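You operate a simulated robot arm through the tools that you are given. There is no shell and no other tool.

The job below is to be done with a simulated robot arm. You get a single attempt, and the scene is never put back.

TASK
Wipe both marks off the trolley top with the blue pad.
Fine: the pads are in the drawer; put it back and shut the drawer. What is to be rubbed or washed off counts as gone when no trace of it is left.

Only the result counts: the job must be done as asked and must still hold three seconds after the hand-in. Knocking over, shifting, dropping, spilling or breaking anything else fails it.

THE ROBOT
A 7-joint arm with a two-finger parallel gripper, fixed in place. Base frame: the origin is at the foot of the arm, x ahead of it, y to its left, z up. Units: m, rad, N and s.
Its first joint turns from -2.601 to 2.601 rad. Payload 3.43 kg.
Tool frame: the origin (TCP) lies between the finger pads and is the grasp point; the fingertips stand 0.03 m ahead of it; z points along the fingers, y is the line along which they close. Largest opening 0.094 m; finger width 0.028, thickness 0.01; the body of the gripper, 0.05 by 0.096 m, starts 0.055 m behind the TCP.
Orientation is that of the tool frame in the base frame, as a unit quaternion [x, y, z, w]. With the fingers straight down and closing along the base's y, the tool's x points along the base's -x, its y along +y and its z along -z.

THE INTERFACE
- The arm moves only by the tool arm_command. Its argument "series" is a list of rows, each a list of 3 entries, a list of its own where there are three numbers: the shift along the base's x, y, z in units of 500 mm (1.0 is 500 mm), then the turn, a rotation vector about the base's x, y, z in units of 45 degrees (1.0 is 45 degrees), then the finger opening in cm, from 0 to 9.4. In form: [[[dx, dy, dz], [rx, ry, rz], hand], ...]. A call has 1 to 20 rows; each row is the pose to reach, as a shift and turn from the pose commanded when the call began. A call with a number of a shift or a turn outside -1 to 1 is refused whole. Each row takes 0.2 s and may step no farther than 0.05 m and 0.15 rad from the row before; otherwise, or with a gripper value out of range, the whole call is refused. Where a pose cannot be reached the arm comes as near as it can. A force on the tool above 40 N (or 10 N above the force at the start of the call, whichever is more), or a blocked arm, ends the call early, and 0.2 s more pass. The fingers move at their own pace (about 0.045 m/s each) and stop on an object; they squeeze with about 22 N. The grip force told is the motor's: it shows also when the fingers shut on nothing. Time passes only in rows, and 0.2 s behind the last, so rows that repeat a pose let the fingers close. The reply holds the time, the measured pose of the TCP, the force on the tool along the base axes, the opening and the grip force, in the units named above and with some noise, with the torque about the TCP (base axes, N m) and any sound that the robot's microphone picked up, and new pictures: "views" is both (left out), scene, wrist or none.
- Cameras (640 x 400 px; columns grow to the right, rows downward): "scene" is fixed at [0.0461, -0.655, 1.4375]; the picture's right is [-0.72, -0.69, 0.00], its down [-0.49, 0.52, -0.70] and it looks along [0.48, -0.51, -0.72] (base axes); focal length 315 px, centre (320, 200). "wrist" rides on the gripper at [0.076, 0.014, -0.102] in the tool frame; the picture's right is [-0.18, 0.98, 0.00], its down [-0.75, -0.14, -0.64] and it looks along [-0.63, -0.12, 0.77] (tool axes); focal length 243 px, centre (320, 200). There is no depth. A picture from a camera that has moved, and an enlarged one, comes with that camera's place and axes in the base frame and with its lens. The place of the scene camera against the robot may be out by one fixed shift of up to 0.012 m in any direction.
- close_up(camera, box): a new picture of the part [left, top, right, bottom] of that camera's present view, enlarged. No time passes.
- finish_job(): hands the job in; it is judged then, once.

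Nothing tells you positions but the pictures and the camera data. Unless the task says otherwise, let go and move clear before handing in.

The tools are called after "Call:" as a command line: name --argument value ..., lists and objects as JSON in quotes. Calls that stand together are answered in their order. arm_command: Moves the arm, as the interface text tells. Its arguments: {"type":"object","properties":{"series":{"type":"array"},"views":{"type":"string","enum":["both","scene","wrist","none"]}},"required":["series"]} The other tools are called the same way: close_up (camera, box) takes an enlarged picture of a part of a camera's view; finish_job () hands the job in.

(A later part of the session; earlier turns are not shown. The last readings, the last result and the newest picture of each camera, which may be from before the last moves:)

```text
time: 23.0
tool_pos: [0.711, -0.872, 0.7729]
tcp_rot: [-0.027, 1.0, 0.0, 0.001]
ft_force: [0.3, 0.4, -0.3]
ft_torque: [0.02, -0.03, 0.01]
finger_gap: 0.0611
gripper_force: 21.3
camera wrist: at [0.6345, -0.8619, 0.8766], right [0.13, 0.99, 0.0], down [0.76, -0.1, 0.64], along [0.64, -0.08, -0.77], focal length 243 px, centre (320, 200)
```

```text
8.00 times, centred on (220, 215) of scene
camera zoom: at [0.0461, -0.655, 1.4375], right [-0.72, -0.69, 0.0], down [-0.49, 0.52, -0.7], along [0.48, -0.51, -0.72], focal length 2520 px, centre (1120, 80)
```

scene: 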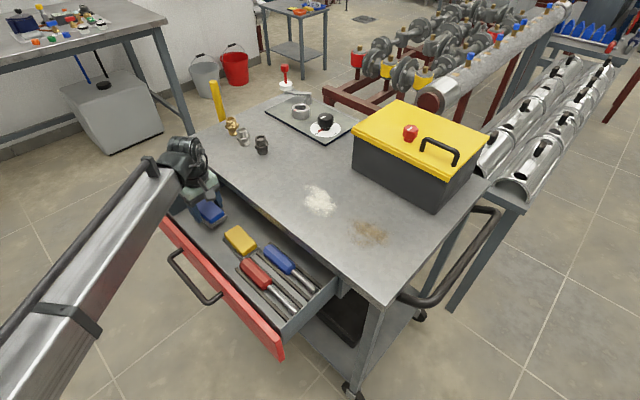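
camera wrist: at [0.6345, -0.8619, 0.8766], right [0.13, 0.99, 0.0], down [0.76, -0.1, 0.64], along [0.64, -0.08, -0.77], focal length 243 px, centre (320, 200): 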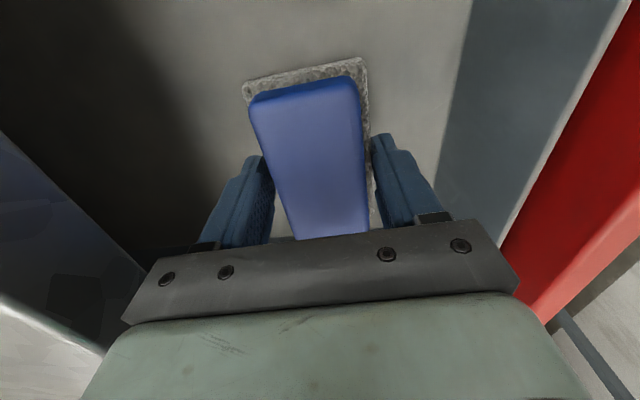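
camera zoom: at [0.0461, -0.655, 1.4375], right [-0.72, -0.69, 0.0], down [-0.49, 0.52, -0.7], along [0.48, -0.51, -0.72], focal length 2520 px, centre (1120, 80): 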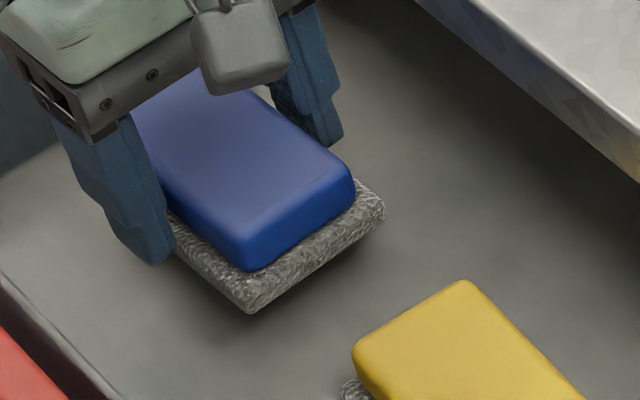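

The fingertips caught the felt edges, which leaves the tips level with the wiping face. I'll set it back down exactly, re-grip about 14 mm higher on the blue block, and lift.

Call:
arm_command --series '[[[0, 0, -0.03], [0, 0, 0], 3], [[0, 0, -0.05], [0, 0, 0], 3], [[0, 0, -0.05], [0, 0, 0], 7], [[0, 0, -0.05], [0, 0, 0], 7], [[0, 0, -0.05], [0, 0, 0], 7], [[0, 0, -0.022], [0, 0, 0], 7], [[0, 0, -0.022], [0, 0, 0], 7], [[0, 0, -0.022], [0, 0, 0], 3], [[0, 0, -0.022], [0, 0, 0], 3], [[0, 0, -0.022], [0, 0, 0], 3], [[0, 0, -0.022], [0, 0, 0], 3], [[0, 0, -0.022], [0, 0, 0], 3]]'

Call:
close_up --camera "scene" --box '[190, 190, 250, 240]'

Call:
close_up --camera "wrist" --box '[200, 60, 440, 240]'

```text
time: 25.6
tool_pos: [0.7114, -0.8729, 0.763]
tcp_rot: [-0.026, 1.0, 0.0, 0.0]
ft_force: [-0.1, 0.2, 3.0]
ft_torque: [-0.01, 0.03, 0.0]
finger_gap: 0.0492
gripper_force: 21.9
camera wrist: at [0.6346, -0.8616, 0.8664], right [0.13, 0.99, 0.0], down [0.76, -0.1, 0.64], along [0.64, -0.09, -0.77], focal length 243 px, centre (320, 200)
```

scene: 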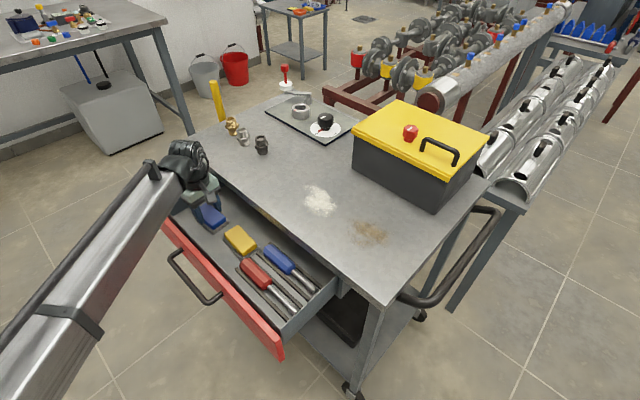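
wrist: 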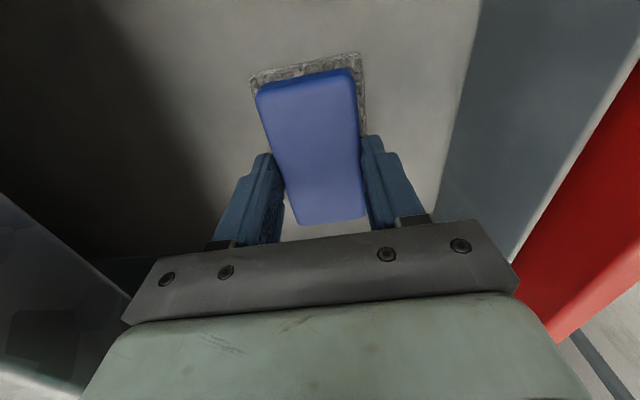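

```text
8.00 times, centred on (220, 215) of scene
camera zoom: at [0.0461, -0.655, 1.4375], right [-0.72, -0.69, 0.0], down [-0.49, 0.52, -0.7], along [0.48, -0.51, -0.72], focal length 2520 px, centre (1120, 80)
```

zoom: 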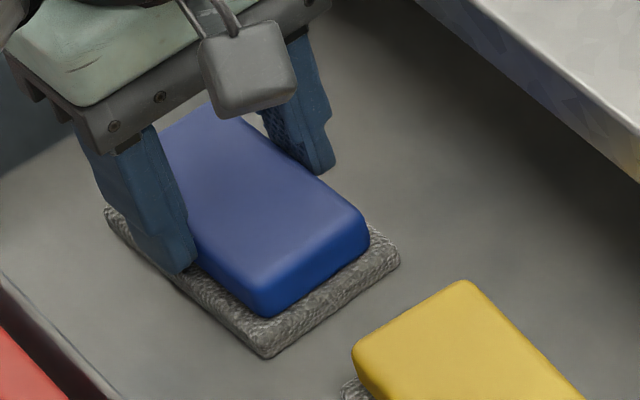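

```text
2.22 times, centred on (320, 150) of wrist
camera zoom: at [0.6346, -0.8616, 0.8664], right [0.13, 0.99, 0.0], down [0.76, -0.1, 0.64], along [0.64, -0.09, -0.77], focal length 539 px, centre (320, 311)
```

zoom: 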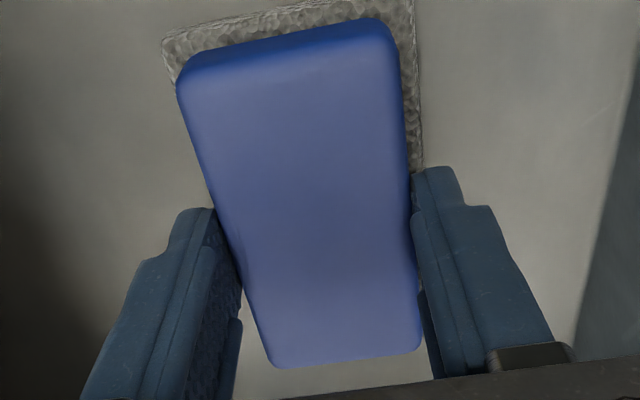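

The gap of 49 mm matches the blue block, and the tips sit just above the felt. I'll lift straight up, clear of the table edge.

Call:
arm_command --series '[[[0, 0, 0.03], [0, 0, 0], 3], [[0, 0, 0.09], [0, 0, 0], 3], [[0, 0, 0.17], [0, 0, 0], 3], [[0, 0, 0.25], [0, 0, 0], 3], [[0, 0, 0.33], [0, 0, 0], 3], [[0, 0, 0.4], [0, 0, 0], 3], [[0, 0, 0.4], [0, 0, 0], 3]]'

Call:
close_up --camera "scene" --box '[160, 110, 280, 210]'

```text
time: 27.2
tool_pos: [0.7106, -0.8712, 0.961]
tcp_rot: [-0.026, 1.0, 0.0, 0.001]
ft_force: [-0.1, 0.3, -0.7]
ft_torque: [0.01, 0.03, -0.01]
finger_gap: 0.0494
gripper_force: 21.8
camera wrist: at [0.6347, -0.8622, 1.065], right [0.13, 0.99, 0.0], down [0.76, -0.1, 0.64], along [0.64, -0.08, -0.77], focal length 243 px, centre (320, 200)
```

scene: 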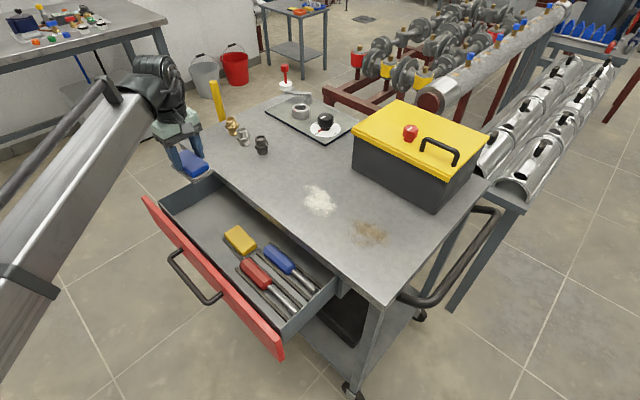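
wrist: 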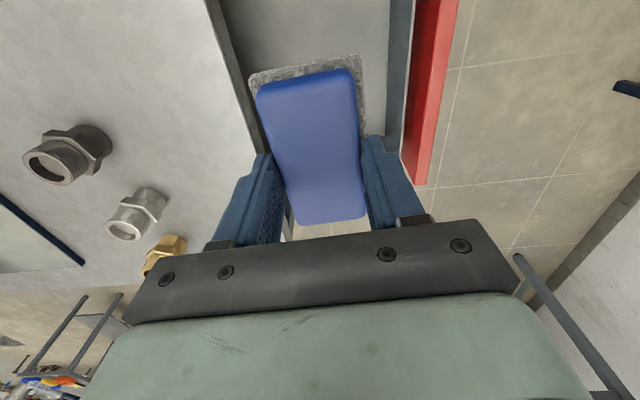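

```text
4.00 times, centred on (220, 160) of scene
camera zoom: at [0.0461, -0.655, 1.4375], right [-0.72, -0.69, 0.0], down [-0.49, 0.52, -0.7], along [0.48, -0.51, -0.72], focal length 1260 px, centre (720, 360)
```

zoom: 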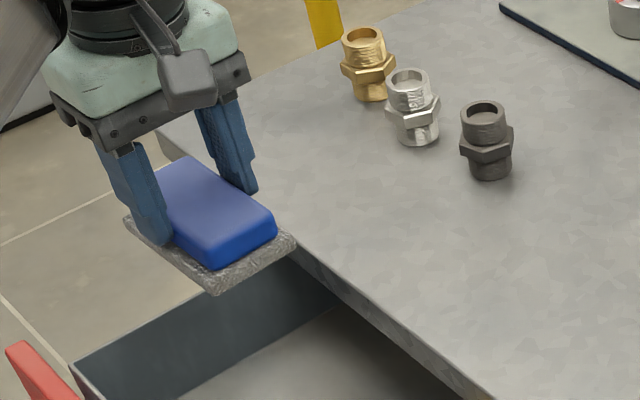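

The pad is held firmly. The three fittings stand near x 0.75, so I'll travel along the front edge first and then go in over the white mark.

Call:
arm_command --series '[[[-0.08, 0, 0], [0, 0, 0], 3], [[-0.16, 0, 0], [0, 0, 0], 3], [[-0.24, 0, 0], [0, 0, 0], 3], [[-0.32, 0, 0], [0, 0, 0], 3], [[-0.4, -0.03, 0], [0, 0, 0], 3], [[-0.46, -0.09, 0], [0, 0, 0], 3], [[-0.5, -0.16, 0], [0, 0, 0], 3], [[-0.54, -0.23, 0], [0, 0, 0], 3], [[-0.54, -0.3, -0.02], [0, 0, 0], 3], [[-0.54, -0.374, -0.04], [0, 0, 0], 3], [[-0.54, -0.374, -0.08], [0, 0, 0], 3], [[-0.54, -0.374, -0.08], [0, 0, 0], 3]]'

Call:
close_up --camera "scene" --box '[240, 120, 400, 240]'

```text
time: 29.8
tool_pos: [0.4399, -1.0613, 0.9234]
tcp_rot: [-0.027, 1.0, -0.001, 0.0]
ft_force: [-1.2, -0.4, -1.0]
ft_torque: [-0.05, -0.01, -0.02]
finger_gap: 0.0494
gripper_force: 21.8
camera wrist: at [0.3642, -1.0496, 1.0253], right [0.13, 0.99, 0.0], down [0.76, -0.1, 0.64], along [0.64, -0.08, -0.77], focal length 243 px, centre (320, 200)
```

scene: 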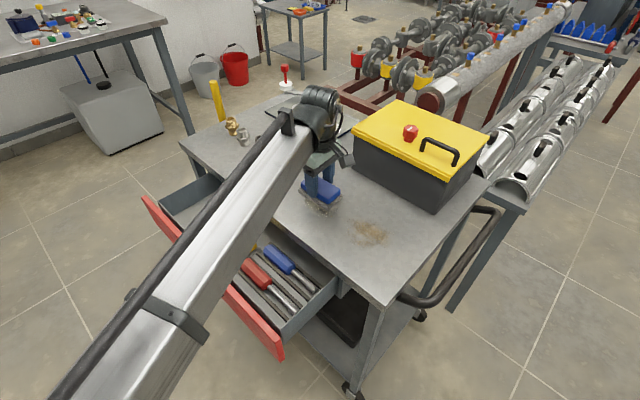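
wrist: 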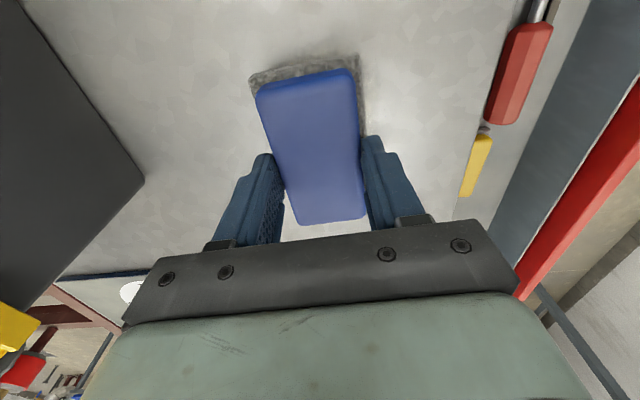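

```text
3.33 times, centred on (320, 180) of scene
camera zoom: at [0.0461, -0.655, 1.4375], right [-0.72, -0.69, 0.0], down [-0.49, 0.52, -0.7], along [0.48, -0.51, -0.72], focal length 1050 px, centre (320, 267)
```

zoom: 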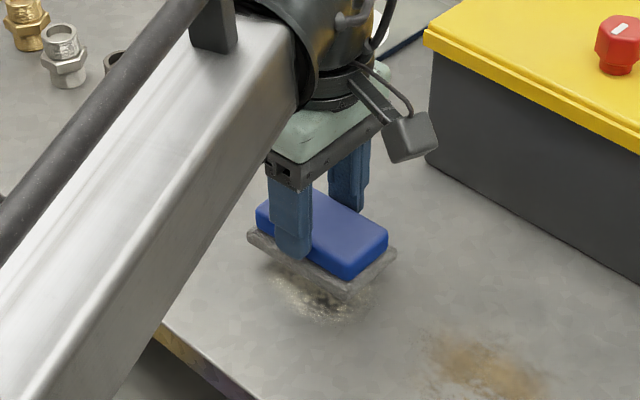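

The pad hovers about 3 cm over the white mark. I'll lower it slowly and watch the force for contact.

Call:
arm_command --series '[[[0, 0, -0.015], [0, 0, 0], 3], [[0, 0, -0.03], [0, 0, 0], 3], [[0, 0, -0.038], [0, 0, 0], 3], [[0, 0, -0.042], [0, 0, 0], 3], [[0, 0, -0.046], [0, 0, 0], 3], [[0, 0, -0.05], [0, 0, 0], 3]]' --views "scene"

```text
time: 31.2
tool_pos: [0.4415, -1.0589, 0.8989]
tcp_rot: [-0.026, 1.0, -0.001, 0.0]
ft_force: [1.1, -0.3, 12.1]
ft_torque: [0.18, 0.12, 0.02]
finger_gap: 0.0494
gripper_force: 22.6
```

scene: 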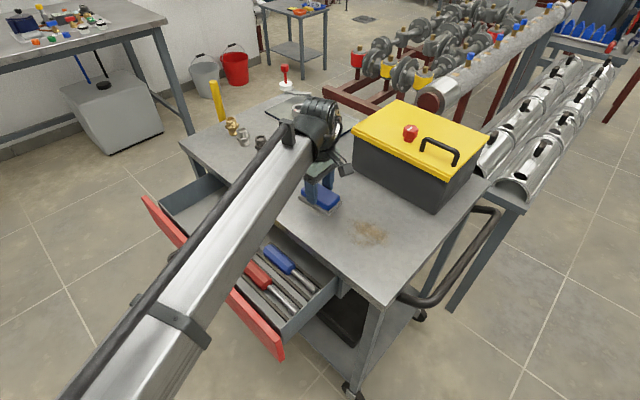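

Contact at about 12 N with the TCP at z about 0.899. Now I'll wipe back and forth over the white mark in lanes.

Call:
arm_command --series '[[[0.06, 0, 0], [0, 0, 0], 3], [[0.12, 0, 0], [0, 0, 0], 3], [[0.06, 0, 0], [0, 0, 0], 3], [[0, 0, 0], [0, 0, 0], 3], [[-0.06, 0, 0], [0, 0, 0], 3], [[-0.12, 0, 0], [0, 0, 0], 3], [[-0.12, -0.05, 0], [0, 0, 0], 3], [[-0.06, -0.05, 0], [0, 0, 0], 3], [[0, -0.05, 0], [0, 0, 0], 3], [[0.06, -0.05, 0], [0, 0, 0], 3], [[0.12, -0.05, 0], [0, 0, 0], 3], [[0.12, 0, 0], [0, 0, 0], 3], [[0.12, 0.05, 0], [0, 0, 0], 3], [[0.06, 0.06, 0], [0, 0, 0], 3], [[0, 0.06, 0], [0, 0, 0], 3], [[-0.06, 0.06, 0], [0, 0, 0], 3], [[-0.12, 0.06, 0], [0, 0, 0], 3], [[-0.12, 0, 0], [0, 0, 0], 3], [[-0.06, 0, 0], [0, 0, 0], 3], [[0, 0, 0], [0, 0, 0], 3]]'

```text
time: 35.4
tool_pos: [0.44, -1.0589, 0.8983]
tcp_rot: [-0.027, 1.0, 0.0, 0.0]
ft_force: [-3.6, 0.0, 7.1]
ft_torque: [0.11, 0.17, 0.15]
finger_gap: 0.0489
gripper_force: 21.8
out of reach, approached as far as the arm can: row 11
camera wrist: at [0.3635, -1.0492, 1.0006], right [0.13, 0.99, 0.0], down [0.76, -0.1, 0.64], along [0.64, -0.08, -0.77], focal length 243 px, centre (320, 200)
```

scene: 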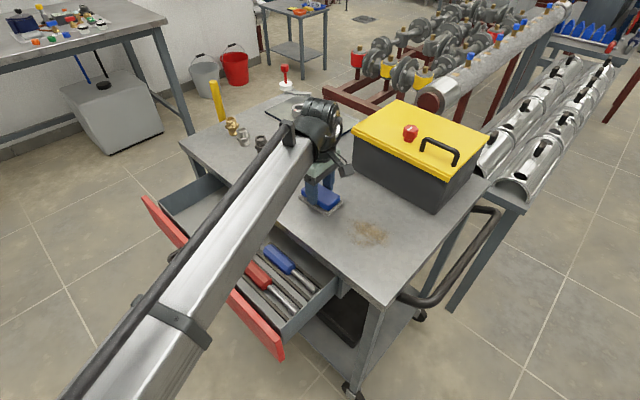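
wrist: 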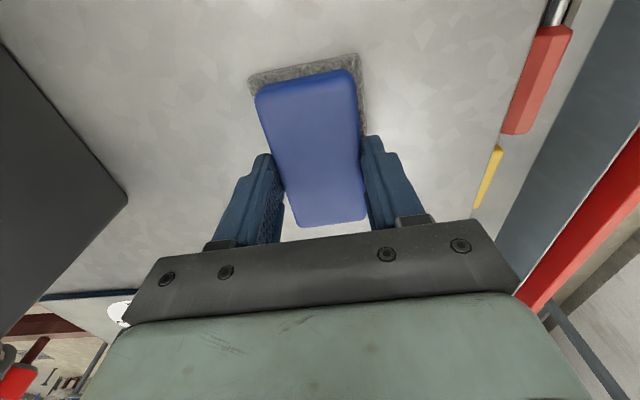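

The white mark looks mostly gone. I'll lift, move over to the brown mark, and inspect the white area from there.

Call:
arm_command --series '[[[0, 0, 0.06], [0, 0, 0], 3], [[-0.08, 0, 0.1], [0, 0, 0], 3], [[-0.16, 0, 0.1], [0, 0, 0], 3], [[-0.24, 0, 0.1], [0, 0, 0], 3], [[-0.31, -0.01, 0.1], [0, 0, 0], 3], [[-0.31, -0.01, 0.1], [0, 0, 0], 3]]'

Call:
close_up --camera "scene" --box '[260, 150, 420, 270]'

Call:
close_up --camera "wrist" --box '[100, 20, 520, 260]'

```text
time: 36.8
tool_pos: [0.2867, -1.065, 0.9468]
tcp_rot: [-0.026, 1.0, 0.0, 0.0]
ft_force: [-0.1, -0.1, -0.9]
ft_torque: [-0.01, 0.0, -0.02]
finger_gap: 0.049
gripper_force: 22.4
camera wrist: at [0.2091, -1.0545, 1.0506], right [0.13, 0.99, 0.0], down [0.76, -0.1, 0.64], along [0.64, -0.08, -0.77], focal length 243 px, centre (320, 200)
```

scene: 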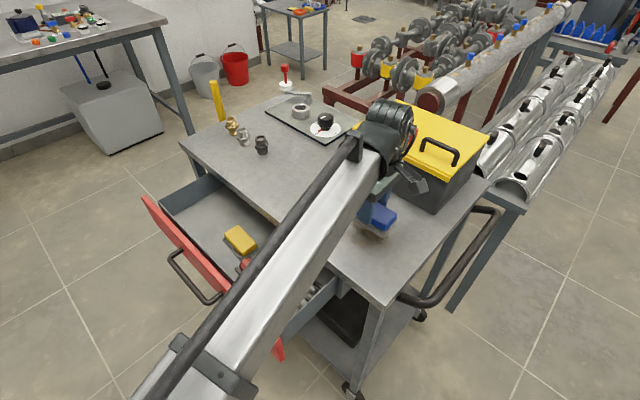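
wrist: 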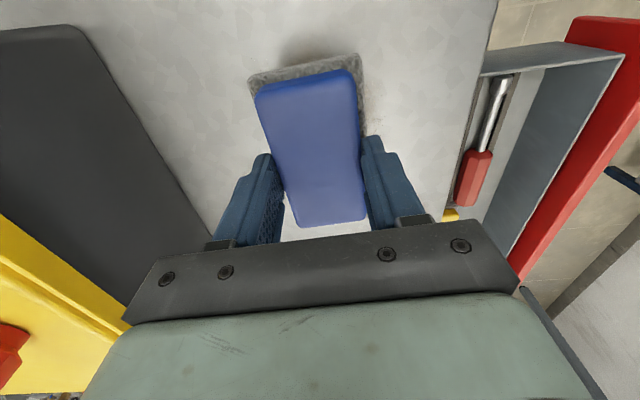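

```text
3.33 times, centred on (340, 210) of scene
camera zoom: at [0.0461, -0.655, 1.4375], right [-0.72, -0.69, 0.0], down [-0.49, 0.52, -0.7], along [0.48, -0.51, -0.72], focal length 1050 px, centre (253, 167)
```

zoom: 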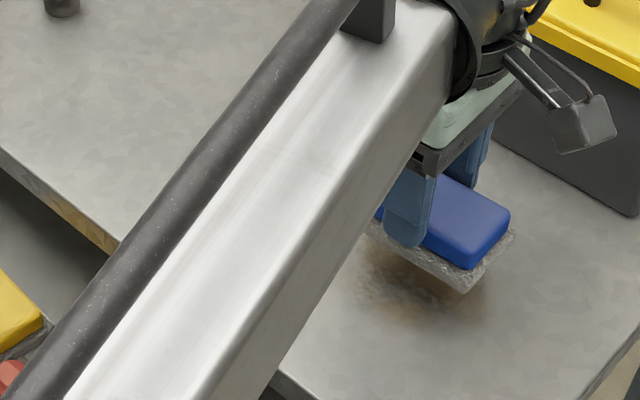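

```text
1.52 times, centred on (310, 140) of wrist
camera zoom: at [0.2091, -1.0545, 1.0506], right [0.13, 0.99, 0.0], down [0.76, -0.1, 0.64], along [0.64, -0.08, -0.77], focal length 370 px, centre (335, 291)
```

zoom: 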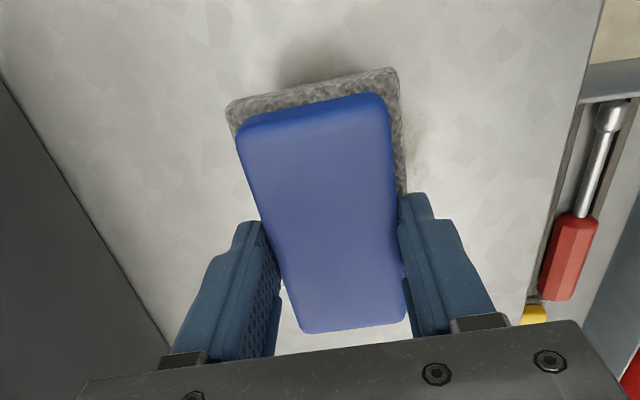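

I'll lower onto the brown mark with the same light press.

Call:
arm_command --series '[[[0, 0, -0.04], [0, 0, 0], 3], [[0, 0, -0.08], [0, 0, 0], 3], [[0, 0, -0.094], [0, 0, 0], 3], [[0, 0, -0.098], [0, 0, 0], 3], [[0, 0, -0.102], [0, 0, 0], 3], [[0, 0, -0.104], [0, 0, 0], 3]]' --views "none"

```text
time: 38.2
tool_pos: [0.2858, -1.0649, 0.8989]
tcp_rot: [-0.026, 1.0, 0.0, 0.0]
ft_force: [0.8, -1.9, 16.4]
ft_torque: [0.15, 0.21, 0.02]
finger_gap: 0.0492
gripper_force: 22.3
```

About 16 N of contact. Wiping the brown mark in lanes.

Call:
arm_command --series '[[[0.06, 0, 0], [0, 0, 0], 3], [[0.11, 0, 0], [0, 0, 0], 3], [[0.05, 0, 0], [0, 0, 0], 3], [[-0.02, 0, 0], [0, 0, 0], 3], [[-0.09, 0, 0], [0, 0, 0], 3], [[-0.09, -0.06, 0], [0, 0, 0], 3], [[-0.02, -0.07, 0], [0, 0, 0], 3], [[0.05, -0.07, 0], [0, 0, 0], 3], [[0.11, -0.07, 0], [0, 0, 0], 3], [[0.11, 0, 0], [0, 0, 0], 3], [[0.11, 0.07, 0], [0, 0, 0], 3], [[0.05, 0.07, 0], [0, 0, 0], 3], [[-0.02, 0.07, 0], [0, 0, 0], 3], [[-0.09, 0.07, 0], [0, 0, 0], 3], [[-0.09, 0, 0], [0, 0, 0], 3], [[-0.02, 0, 0], [0, 0, 0], 3], [[0.05, -0.02, 0], [0, 0, 0], 3], [[0.1, -0.02, 0], [0, 0, 0], 3], [[0.05, 0.02, 0], [0, 0, 0], 3], [[0, 0, 0], [0, 0, 0], 3]]' --views "none"

Call:
arm_command --series '[[[0, 0, 0.06], [0, 0, 0], 3], [[0, 0.04, 0.12], [0, 0, 0], 3], [[0, 0.12, 0.16], [0, 0, 0], 3], [[0, 0.2, 0.2], [0, 0, 0], 3], [[0, 0.28, 0.24], [0, 0, 0], 3], [[0, 0.36, 0.28], [0, 0, 0], 3], [[0, 0.44, 0.3], [0, 0, 0], 3], [[0, 0.44, 0.3], [0, 0, 0], 3]]'

Call:
close_up --camera "scene" --box '[260, 150, 420, 270]'

Call:
close_up --camera "wrist" --box '[0, 0, 300, 200]'

```text
time: 42.4
tool_pos: [0.2857, -1.0661, 0.8957]
tcp_rot: [-0.026, 1.0, 0.0, 0.0]
ft_force: [2.6, 1.6, 4.5]
ft_torque: [-0.1, -0.27, 0.12]
finger_gap: 0.0492
gripper_force: 22.0
```

```text
time: 44.2
tool_pos: [0.2862, -0.8426, 1.0454]
tcp_rot: [-0.026, 1.0, 0.001, 0.0]
ft_force: [0.7, 0.2, -0.4]
ft_torque: [0.02, 0.0, -0.01]
finger_gap: 0.0494
gripper_force: 21.7
camera wrist: at [0.2093, -0.833, 1.1481], right [0.13, 0.99, 0.0], down [0.76, -0.1, 0.64], along [0.64, -0.09, -0.77], focal length 243 px, centre (320, 200)
```

scene: 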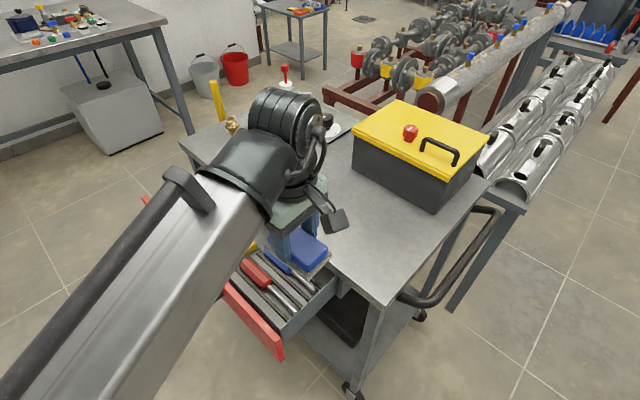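
wrist: 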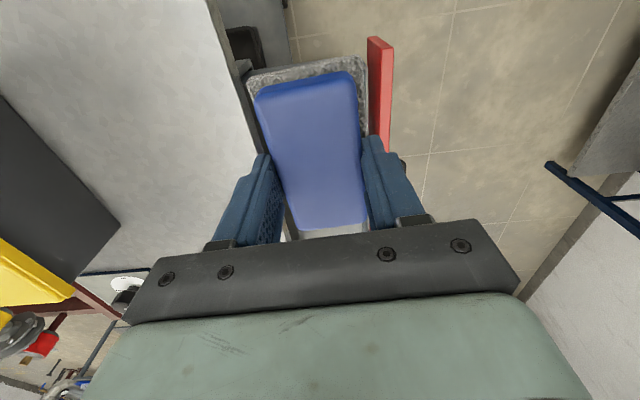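

```text
3.33 times, centred on (340, 210) of scene
camera zoom: at [0.0461, -0.655, 1.4375], right [-0.72, -0.69, 0.0], down [-0.49, 0.52, -0.7], along [0.48, -0.51, -0.72], focal length 1050 px, centre (253, 167)
```

zoom: 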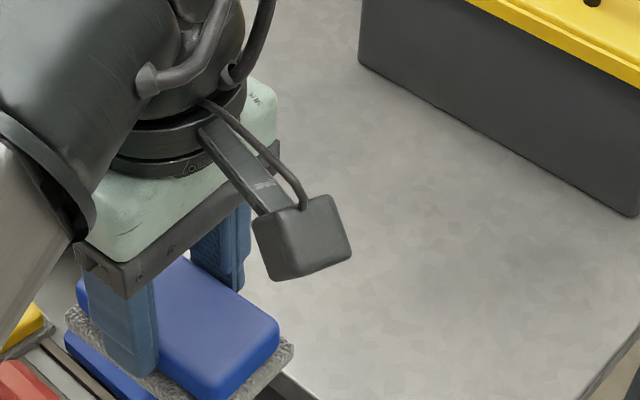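

```text
2.00 times, centred on (150, 100) of wrist
camera zoom: at [0.2093, -0.833, 1.1481], right [0.13, 0.99, 0.0], down [0.76, -0.1, 0.64], along [0.64, -0.09, -0.77], focal length 485 px, centre (660, 400)
```

zoom: 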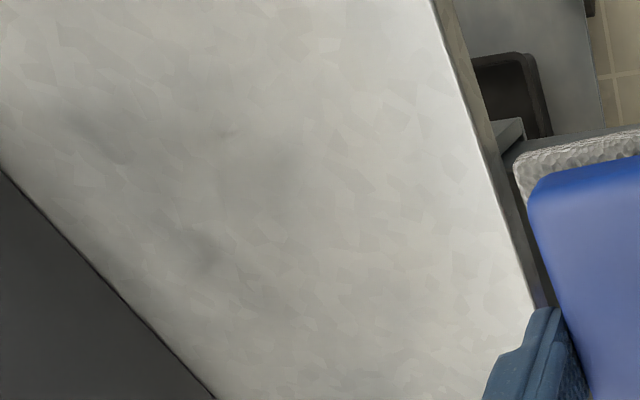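

The marks look gone, with only faint grey patches left. I'll inspect more closely to tell leftover traces from the tabletop's own texture.

Call:
arm_command --series '[[[0, 0.08, 0.03], [0, 0, 0], 3], [[0, 0.16, 0.06], [0, 0, 0], 3], [[0, 0.24, 0.1], [0, 0, 0], 3], [[-0.0, 0.32, 0.1], [0, 0, 0], 3], [[0.0, 0.4, 0.1], [0, 0, 0], 3], [[0.0, 0.4, 0.1], [0, 0, 0], 3]]'

Call:
close_up --camera "scene" --box '[280, 160, 420, 260]'

Call:
close_up --camera "wrist" --box '[0, 0, 260, 240]'

```text
time: 45.6
tool_pos: [0.2856, -0.6456, 1.0961]
tcp_rot: [-0.027, 1.0, 0.0, 0.0]
ft_force: [-0.1, -0.2, -0.5]
ft_torque: [0.01, -0.03, 0.02]
finger_gap: 0.0491
gripper_force: 21.7
camera wrist: at [0.2097, -0.6342, 1.1984], right [0.13, 0.99, 0.0], down [0.76, -0.1, 0.64], along [0.64, -0.08, -0.77], focal length 243 px, centre (320, 200)
```

scene: 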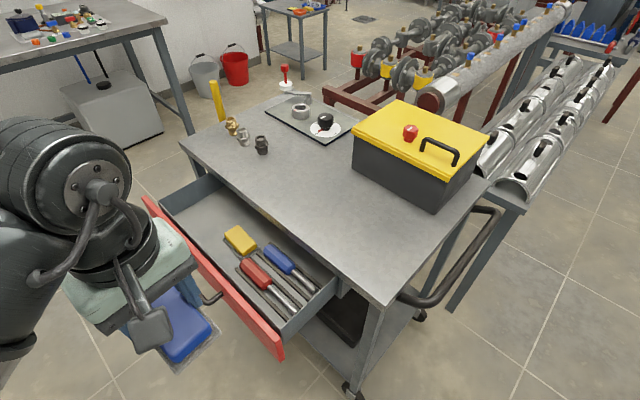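
wrist: 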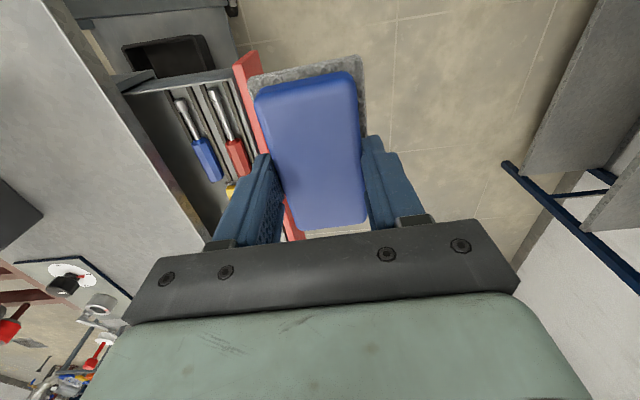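

```text
4.00 times, centred on (350, 210) of scene
camera zoom: at [0.0461, -0.655, 1.4375], right [-0.72, -0.69, 0.0], down [-0.49, 0.52, -0.7], along [0.48, -0.51, -0.72], focal length 1260 px, centre (200, 160)
```

zoom: 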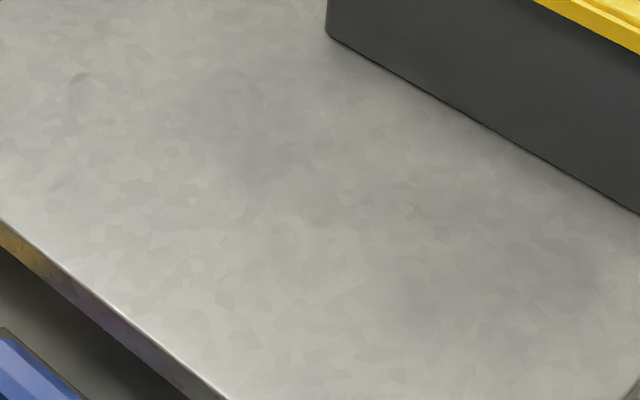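

```text
1.67 times, centred on (130, 120) of wrist
camera zoom: at [0.2097, -0.6342, 1.1984], right [0.13, 0.99, 0.0], down [0.76, -0.1, 0.64], along [0.64, -0.08, -0.77], focal length 404 px, centre (637, 333)
```

zoom: 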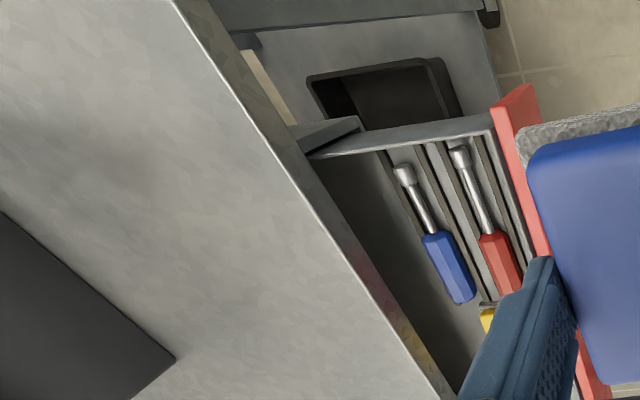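

The top looks clean except for a small curved smudge near the +x end of my strokes. I'll zoom right in on it.

Call:
close_up --camera "scene" --box '[265, 160, 345, 220]'

Call:
close_up --camera "scene" --box '[330, 200, 410, 260]'

Call:
close_up --camera "scene" --box '[130, 270, 230, 370]'

```text
6.67 times, centred on (305, 190) of scene
camera zoom: at [0.0461, -0.655, 1.4375], right [-0.72, -0.69, 0.0], down [-0.49, 0.52, -0.7], along [0.48, -0.51, -0.72], focal length 2100 px, centre (420, 267)
```

zoom: 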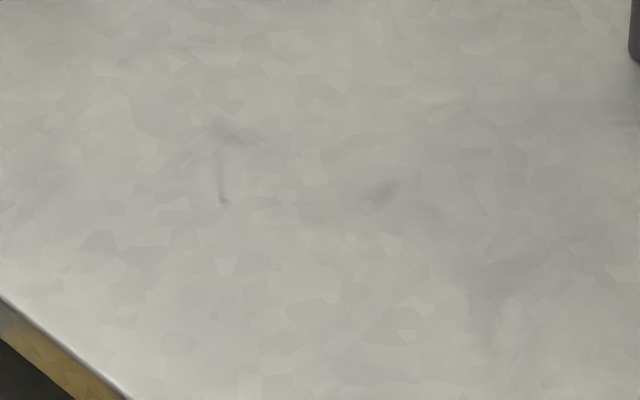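

```text
6.67 times, centred on (370, 230) of scene
camera zoom: at [0.0461, -0.655, 1.4375], right [-0.72, -0.69, 0.0], down [-0.49, 0.52, -0.7], along [0.48, -0.51, -0.72], focal length 2100 px, centre (-13, 0)
```

zoom: 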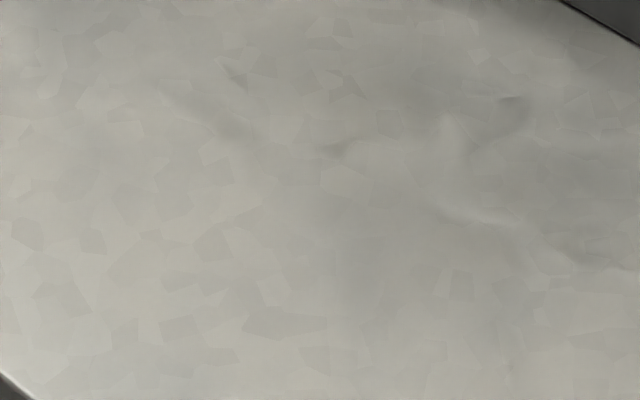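

```text
4.00 times, centred on (180, 320) of scene
camera zoom: at [0.0461, -0.655, 1.4375], right [-0.72, -0.69, 0.0], down [-0.49, 0.52, -0.7], along [0.48, -0.51, -0.72], focal length 1260 px, centre (880, -280)
```

zoom: 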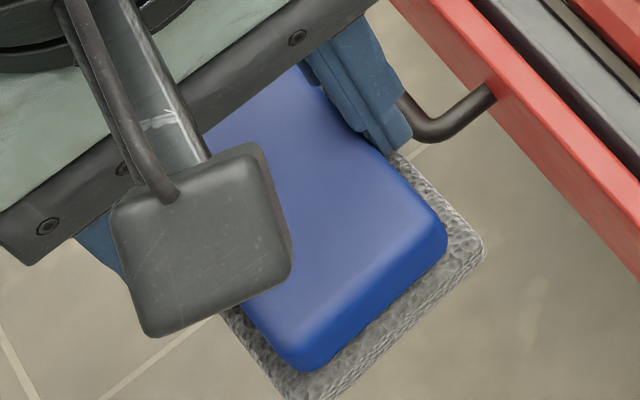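

No clear colour trace remains, but the images are noisy. As a precaution I'll make a second, wider wiping pass over the whole area at slightly firmer contact, starting at the far +x end.

Call:
arm_command --series '[[[0.04, -0.08, 0], [0, 0, 0], 3], [[0.08, -0.16, 0], [0, 0, 0], 3], [[0.12, -0.24, -0.02], [0, 0, 0], 3], [[0.16, -0.32, -0.05], [0, 0, 0], 3], [[0.2, -0.4, -0.08], [0, 0, 0], 3], [[0.24, -0.48, -0.11], [0, 0, 0], 3], [[0.28, -0.55, -0.14], [0, 0, 0], 3], [[0.32, -0.62, -0.18], [0, 0, 0], 3], [[0.36, -0.69, -0.22], [0, 0, 0], 3], [[0.4, -0.75, -0.26], [0, 0, 0], 3], [[0.428, -0.79, -0.31], [0, 0, 0], 3], [[0.428, -0.79, -0.37], [0, 0, 0], 3], [[0.428, -0.79, -0.39], [0, 0, 0], 3], [[0.428, -0.79, -0.397], [0, 0, 0], 3], [[0.428, -0.79, -0.401], [0, 0, 0], 3], [[0.428, -0.79, -0.405], [0, 0, 0], 3]]'

```text
time: 49.0
tool_pos: [0.4996, -1.0389, 0.8955]
tcp_rot: [-0.027, 1.0, -0.001, 0.001]
ft_force: [1.3, -1.6, 16.7]
ft_torque: [0.18, -0.07, 0.0]
finger_gap: 0.0492
gripper_force: 21.9
camera wrist: at [0.4237, -1.0285, 0.9979], right [0.13, 0.99, 0.0], down [0.76, -0.1, 0.64], along [0.64, -0.09, -0.77], focal length 243 px, centre (320, 200)
```

scene: 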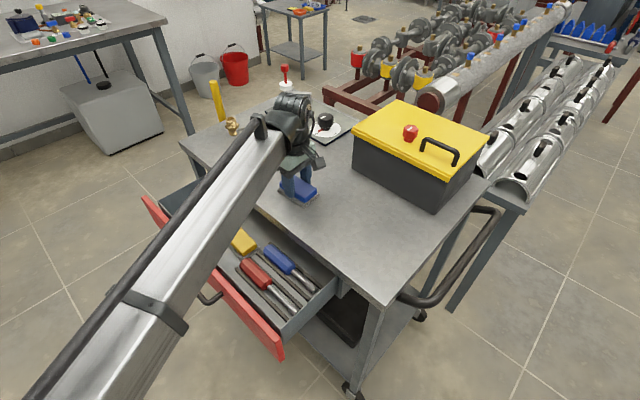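
wrist: 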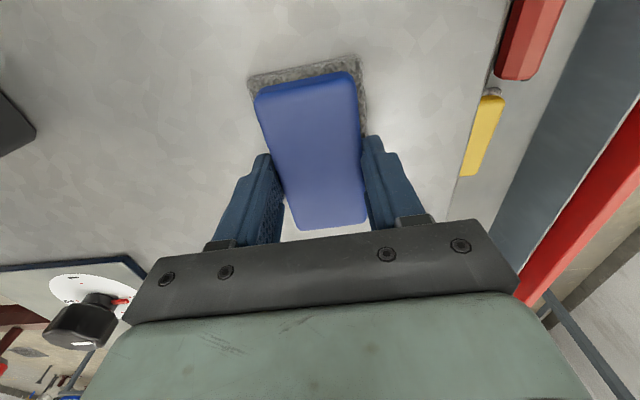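

Firm contact of about 17 N. Running long lanes over the whole region.

Call:
arm_command --series '[[[0.05, 0, 0], [0, 0, 0], 3], [[-0.02, 0, 0], [0, 0, 0], 3], [[-0.09, 0, 0], [0, 0, 0], 3], [[-0.16, 0, 0], [0, 0, 0], 3], [[-0.23, 0, 0], [0, 0, 0], 3], [[-0.3, 0, 0], [0, 0, 0], 3], [[-0.37, 0, 0], [0, 0, 0], 3], [[-0.44, 0, 0], [0, 0, 0], 3], [[-0.51, 0, 0], [0, 0, 0], 3], [[-0.51, -0.06, 0], [0, 0, 0], 3], [[-0.44, -0.07, 0], [0, 0, 0], 3], [[-0.37, -0.07, 0], [0, 0, 0], 3], [[-0.3, -0.07, 0], [0, 0, 0], 3], [[-0.23, -0.07, 0], [0, 0, 0], 3], [[-0.16, -0.07, 0], [0, 0, 0], 3], [[-0.09, -0.07, 0], [0, 0, 0], 3], [[-0.04, -0.07, 0], [0, 0, 0], 3], [[-0.1, -0.1, 0], [0, 0, 0], 3], [[-0.15, -0.12, 0], [0, 0, 0], 3], [[-0.22, -0.12, 0], [0, 0, 0], 3]]' --views "none"

Call:
arm_command --series '[[[-0.07, 0, -0.002], [0, 0, 0], 3], [[-0.14, 0, -0.002], [0, 0, 0], 3], [[-0.21, 0, -0.002], [0, 0, 0], 3], [[-0.28, 0, -0.002], [0, 0, 0], 3], [[-0.28, 0.06, -0.002], [0, 0, 0], 3], [[-0.28, 0.13, -0.002], [0, 0, 0], 3], [[-0.28, 0.19, -0.002], [0, 0, 0], 3], [[-0.21, 0.19, -0.002], [0, 0, 0], 3], [[-0.14, 0.19, -0.002], [0, 0, 0], 3], [[-0.07, 0.19, -0.002], [0, 0, 0], 3], [[0, 0.19, -0.002], [0, 0, 0], 3], [[0.07, 0.19, -0.002], [0, 0, 0], 3], [[0.14, 0.19, -0.002], [0, 0, 0], 3], [[0.21, 0.19, -0.002], [0, 0, 0], 3], [[0.28, 0.19, -0.002], [0, 0, 0], 3], [[0.28, 0.12, -0.002], [0, 0, 0], 3], [[0.21, 0.12, -0.002], [0, 0, 0], 3], [[0.14, 0.12, -0.002], [0, 0, 0], 3]]' --views "none"

```text
time: 53.2
tool_pos: [0.3895, -1.0985, 0.8945]
tcp_rot: [-0.027, 1.0, -0.001, 0.0]
ft_force: [7.0, -2.4, 19.8]
ft_torque: [-0.03, -0.32, -0.19]
finger_gap: 0.0495
gripper_force: 22.2
```

```text
time: 57.0
tool_pos: [0.4594, -1.0401, 0.891]
tcp_rot: [-0.026, 1.0, -0.001, 0.001]
ft_force: [5.1, 0.7, 12.9]
ft_torque: [0.07, -0.4, -0.16]
finger_gap: 0.0491
gripper_force: 21.9
```

The wide pass is complete. I'll lift off, go back along the front edge and stop above the pad's place in the drawer to check the tabletop and the pad's position.

Call:
arm_command --series '[[[0, 0, 0.06], [0, 0, 0], 3], [[0, 0.03, 0.14], [0, 0, 0], 3], [[0, 0.1, 0.16], [0, 0, 0], 3], [[0.02, 0.18, 0.16], [0, 0, 0], 3], [[0.06, 0.26, 0.16], [0, 0, 0], 3], [[0.12, 0.32, 0.16], [0, 0, 0], 3], [[0.2, 0.334, 0.16], [0, 0, 0], 3], [[0.28, 0.334, 0.16], [0, 0, 0], 3], [[0.36, 0.334, 0.16], [0, 0, 0], 3], [[0.44, 0.334, 0.16], [0, 0, 0], 3], [[0.502, 0.334, 0.16], [0, 0, 0], 3], [[0.502, 0.334, 0.16], [0, 0, 0], 3]]'

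Call:
close_up --camera "scene" --box '[250, 130, 430, 270]'

Call:
close_up --camera "scene" --box '[150, 120, 270, 240]'

```text
time: 59.6
tool_pos: [0.7109, -0.8743, 0.9713]
tcp_rot: [-0.026, 1.0, 0.0, 0.0]
ft_force: [0.8, 0.2, -1.4]
ft_torque: [-0.02, 0.01, 0.0]
finger_gap: 0.0495
gripper_force: 22.2
camera wrist: at [0.635, -0.8631, 1.0747], right [0.13, 0.99, 0.0], down [0.76, -0.1, 0.64], along [0.64, -0.09, -0.77], focal length 243 px, centre (320, 200)
```

scene: 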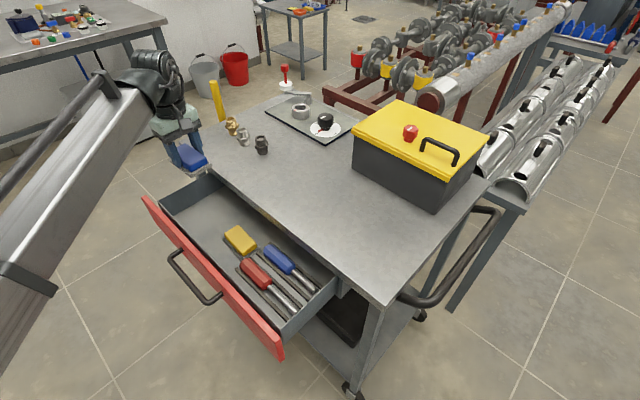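
wrist: 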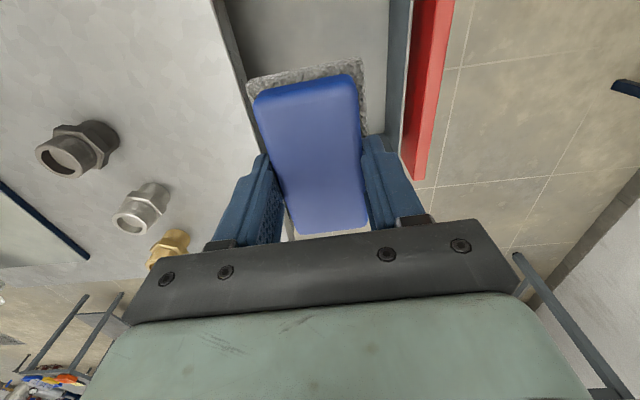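

```text
2.86 times, centred on (340, 200) of scene
camera zoom: at [0.0461, -0.655, 1.4375], right [-0.72, -0.69, 0.0], down [-0.49, 0.52, -0.7], along [0.48, -0.51, -0.72], focal length 900 px, centre (263, 200)
```

zoom: 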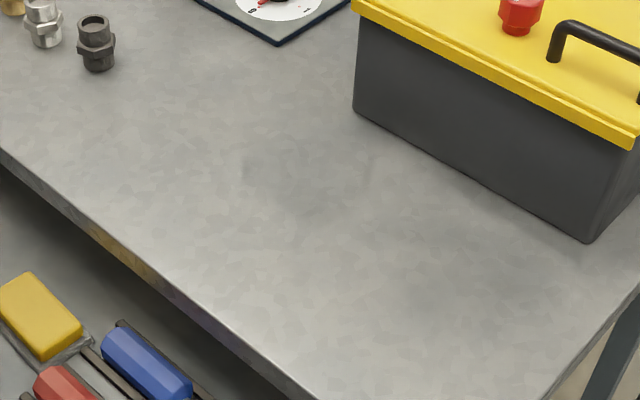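

```text
3.33 times, centred on (210, 180) of scene
camera zoom: at [0.0461, -0.655, 1.4375], right [-0.72, -0.69, 0.0], down [-0.49, 0.52, -0.7], along [0.48, -0.51, -0.72], focal length 1050 px, centre (687, 267)
```

zoom: 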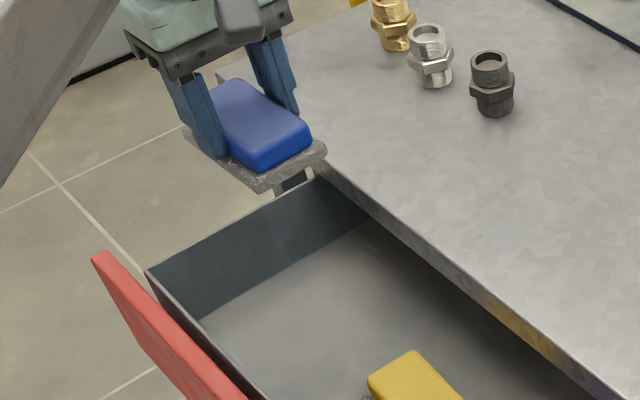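

The tabletop is now clean. I'll lower the pad straight back into its place in the drawer.

Call:
arm_command --series '[[[0, 0, -0.08], [0, 0, 0], 3], [[0, 0, -0.16], [0, 0, 0], 3], [[0, 0, -0.24], [0, 0, 0], 3], [[0, 0, -0.32], [0, 0, 0], 3], [[0, 0, -0.38], [0, 0, 0], 3], [[0, 0, -0.41], [0, 0, 0], 3], [[0, 0, -0.418], [0, 0, 0], 3], [[0, 0, -0.424], [0, 0, 0], 3], [[0, 0, -0.428], [0, 0, 0], 3]]'

Call:
close_up --camera "scene" --box '[180, 180, 260, 240]'

```text
time: 61.6
tool_pos: [0.7113, -0.8711, 0.7586]
tcp_rot: [-0.027, 1.0, 0.0, 0.0]
ft_force: [1.0, 0.3, -0.3]
ft_torque: [0.03, -0.04, -0.01]
finger_gap: 0.0491
gripper_force: 21.9
camera wrist: at [0.6347, -0.862, 0.8608], right [0.13, 0.99, 0.0], down [0.76, -0.1, 0.64], along [0.64, -0.08, -0.77], focal length 243 px, centre (320, 200)
```

scene: 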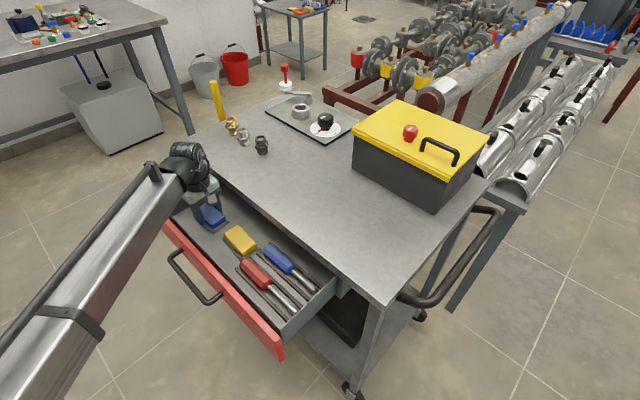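
wrist: 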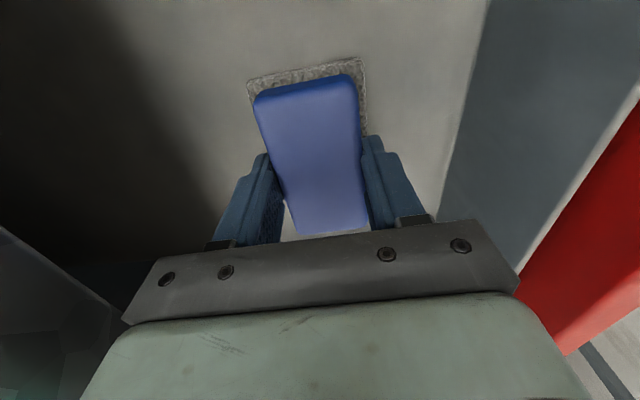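

```text
6.67 times, centred on (220, 210) of scene
camera zoom: at [0.0461, -0.655, 1.4375], right [-0.72, -0.69, 0.0], down [-0.49, 0.52, -0.7], along [0.48, -0.51, -0.72], focal length 2100 px, centre (987, 133)
```

zoom: 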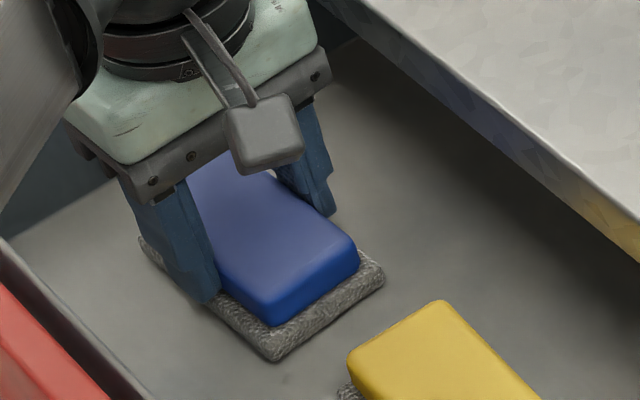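

It's nearly down but no contact yet. I'll lower it in millimetre steps.

Call:
arm_command --series '[[[0, 0, -0.003], [0, 0, 0], 3], [[0, 0, -0.006], [0, 0, 0], 3], [[0, 0, -0.006], [0, 0, 0], 3]]' --views "none"

```text
time: 62.4
tool_pos: [0.7104, -0.8727, 0.7561]
tcp_rot: [-0.027, 1.0, 0.0, 0.0]
ft_force: [-0.5, 0.1, 8.5]
ft_torque: [0.09, -0.08, -0.01]
finger_gap: 0.049
gripper_force: 22.2
```

Contact at 8.5 N. I'll open, then rise straight up.

Call:
arm_command --series '[[[0, 0, 0.002], [0, 0, 0], 5.5], [[0, 0, 0.002], [0, 0, 0], 6.8], [[0, 0, 0.002], [0, 0, 0], 6.8], [[0, 0, 0.002], [0, 0, 0], 6.8], [[0, 0, 0.05], [0, 0, 0], 6.8], [[0, 0, 0.13], [0, 0, 0], 6.8], [[0, 0, 0.22], [0, 0, 0], 6.8], [[0, 0, 0.31], [0, 0, 0], 6.8], [[0, 0, 0.4], [0, 0, 0], 6.8], [[0, 0, 0.4], [0, 0, 0], 6.8]]'

Call:
close_up --camera "scene" --box '[140, 160, 300, 280]'

```text
time: 64.6
tool_pos: [0.711, -0.8723, 0.954]
tcp_rot: [-0.025, 1.0, 0.001, 0.0]
ft_force: [-0.2, -0.6, 0.1]
ft_torque: [-0.01, 0.02, -0.01]
finger_gap: 0.0681
gripper_force: 0.0
camera wrist: at [0.634, -0.8621, 1.057], right [0.13, 0.99, 0.0], down [0.76, -0.1, 0.64], along [0.64, -0.08, -0.77], focal length 243 px, centre (320, 200)
```

scene: 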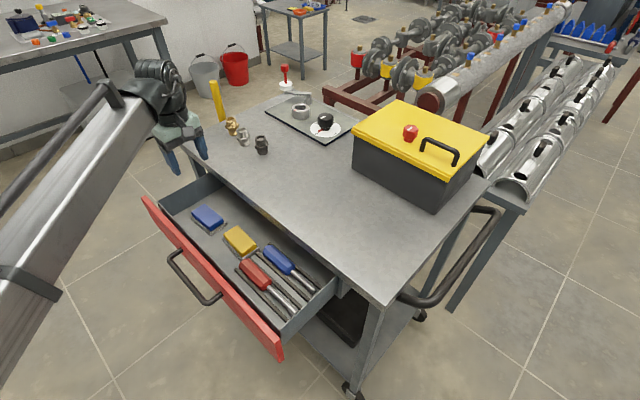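
wrist: 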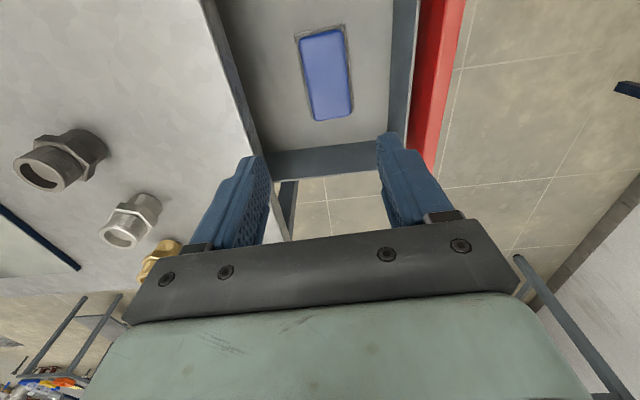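

```text
3.33 times, centred on (220, 220) of scene
camera zoom: at [0.0461, -0.655, 1.4375], right [-0.72, -0.69, 0.0], down [-0.49, 0.52, -0.7], along [0.48, -0.51, -0.72], focal length 1050 px, centre (653, 133)
```

zoom: 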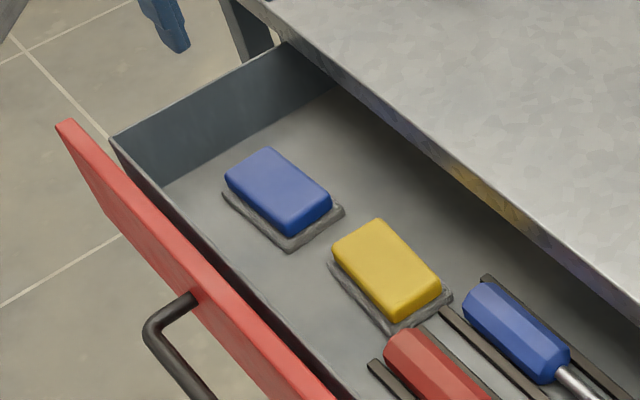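

The blue pad is back in its place. Now I'll return to the handle: first clear of the drawer and un-yawed, then tilted as before.

Call:
arm_command --series '[[[-0.03, 0.06, 0.09], [0, 0, 0], 6], [[-0.08, 0.12, 0.09], [0, 0, -0.02], 5], [[-0.13, 0.19, 0.09], [0, 0, -0.04], 4], [[-0.18, 0.26, 0.09], [0, 0, -0.067], 4], [[-0.24, 0.33, 0.09], [0, 0, -0.067], 4], [[-0.29, 0.4, 0.09], [0, 0, -0.067], 4], [[-0.317, 0.46, 0.09], [0, 0, -0.067], 4], [[-0.317, 0.46, 0.09], [0, 0, -0.067], 4]]' --views "none"

Call:
arm_command --series '[[[0, 0, -0.04], [-0.167, 0, 0], 4], [[0, 0, -0.08], [-0.333, 0, 0], 4], [[0, 0, -0.12], [-0.5, 0, 0], 4], [[0, 0, -0.18], [-0.667, 0, 0], 4], [[0, 0, -0.2], [-0.667, 0, 0], 4]]'

Call:
close_up --camera "wrist" --box '[200, 60, 440, 240]'

```text
refused: row 1 steps farther than a row can; nothing moved
```

```text
time: 65.8
tool_pos: [0.7109, -0.8717, 0.8552]
tcp_rot: [-0.025, 0.965, -0.26, -0.007]
ft_force: [-0.1, 0.4, 0.1]
ft_torque: [0.0, 0.01, -0.01]
finger_gap: 0.0399
gripper_force: 0.0
camera wrist: at [0.6347, -0.8117, 0.9394], right [0.13, 0.86, -0.5], down [0.76, 0.23, 0.61], along [0.64, -0.46, -0.62], focal length 243 px, centre (320, 200)
```

scene: 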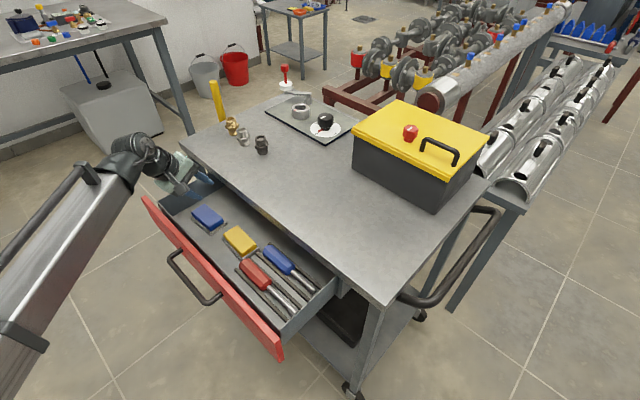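
wrist: 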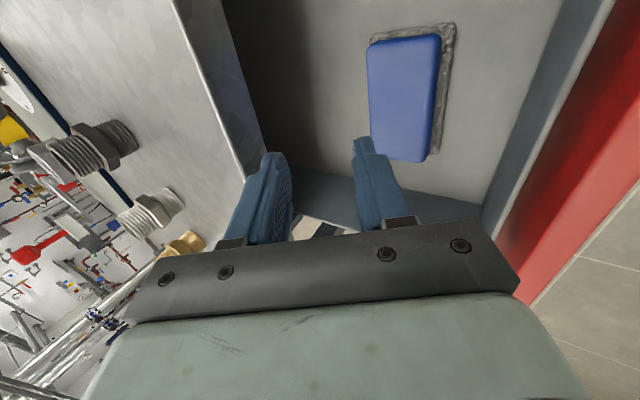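

```text
2.22 times, centred on (320, 150) of wrist
camera zoom: at [0.6347, -0.8117, 0.9394], right [0.13, 0.86, -0.5], down [0.76, 0.23, 0.61], along [0.64, -0.46, -0.62], focal length 539 px, centre (320, 311)
```

zoom: 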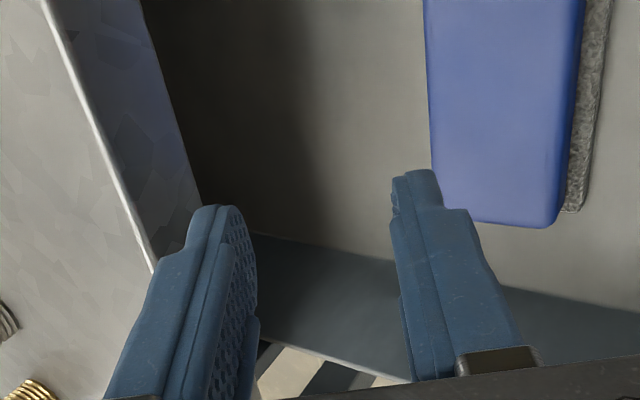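

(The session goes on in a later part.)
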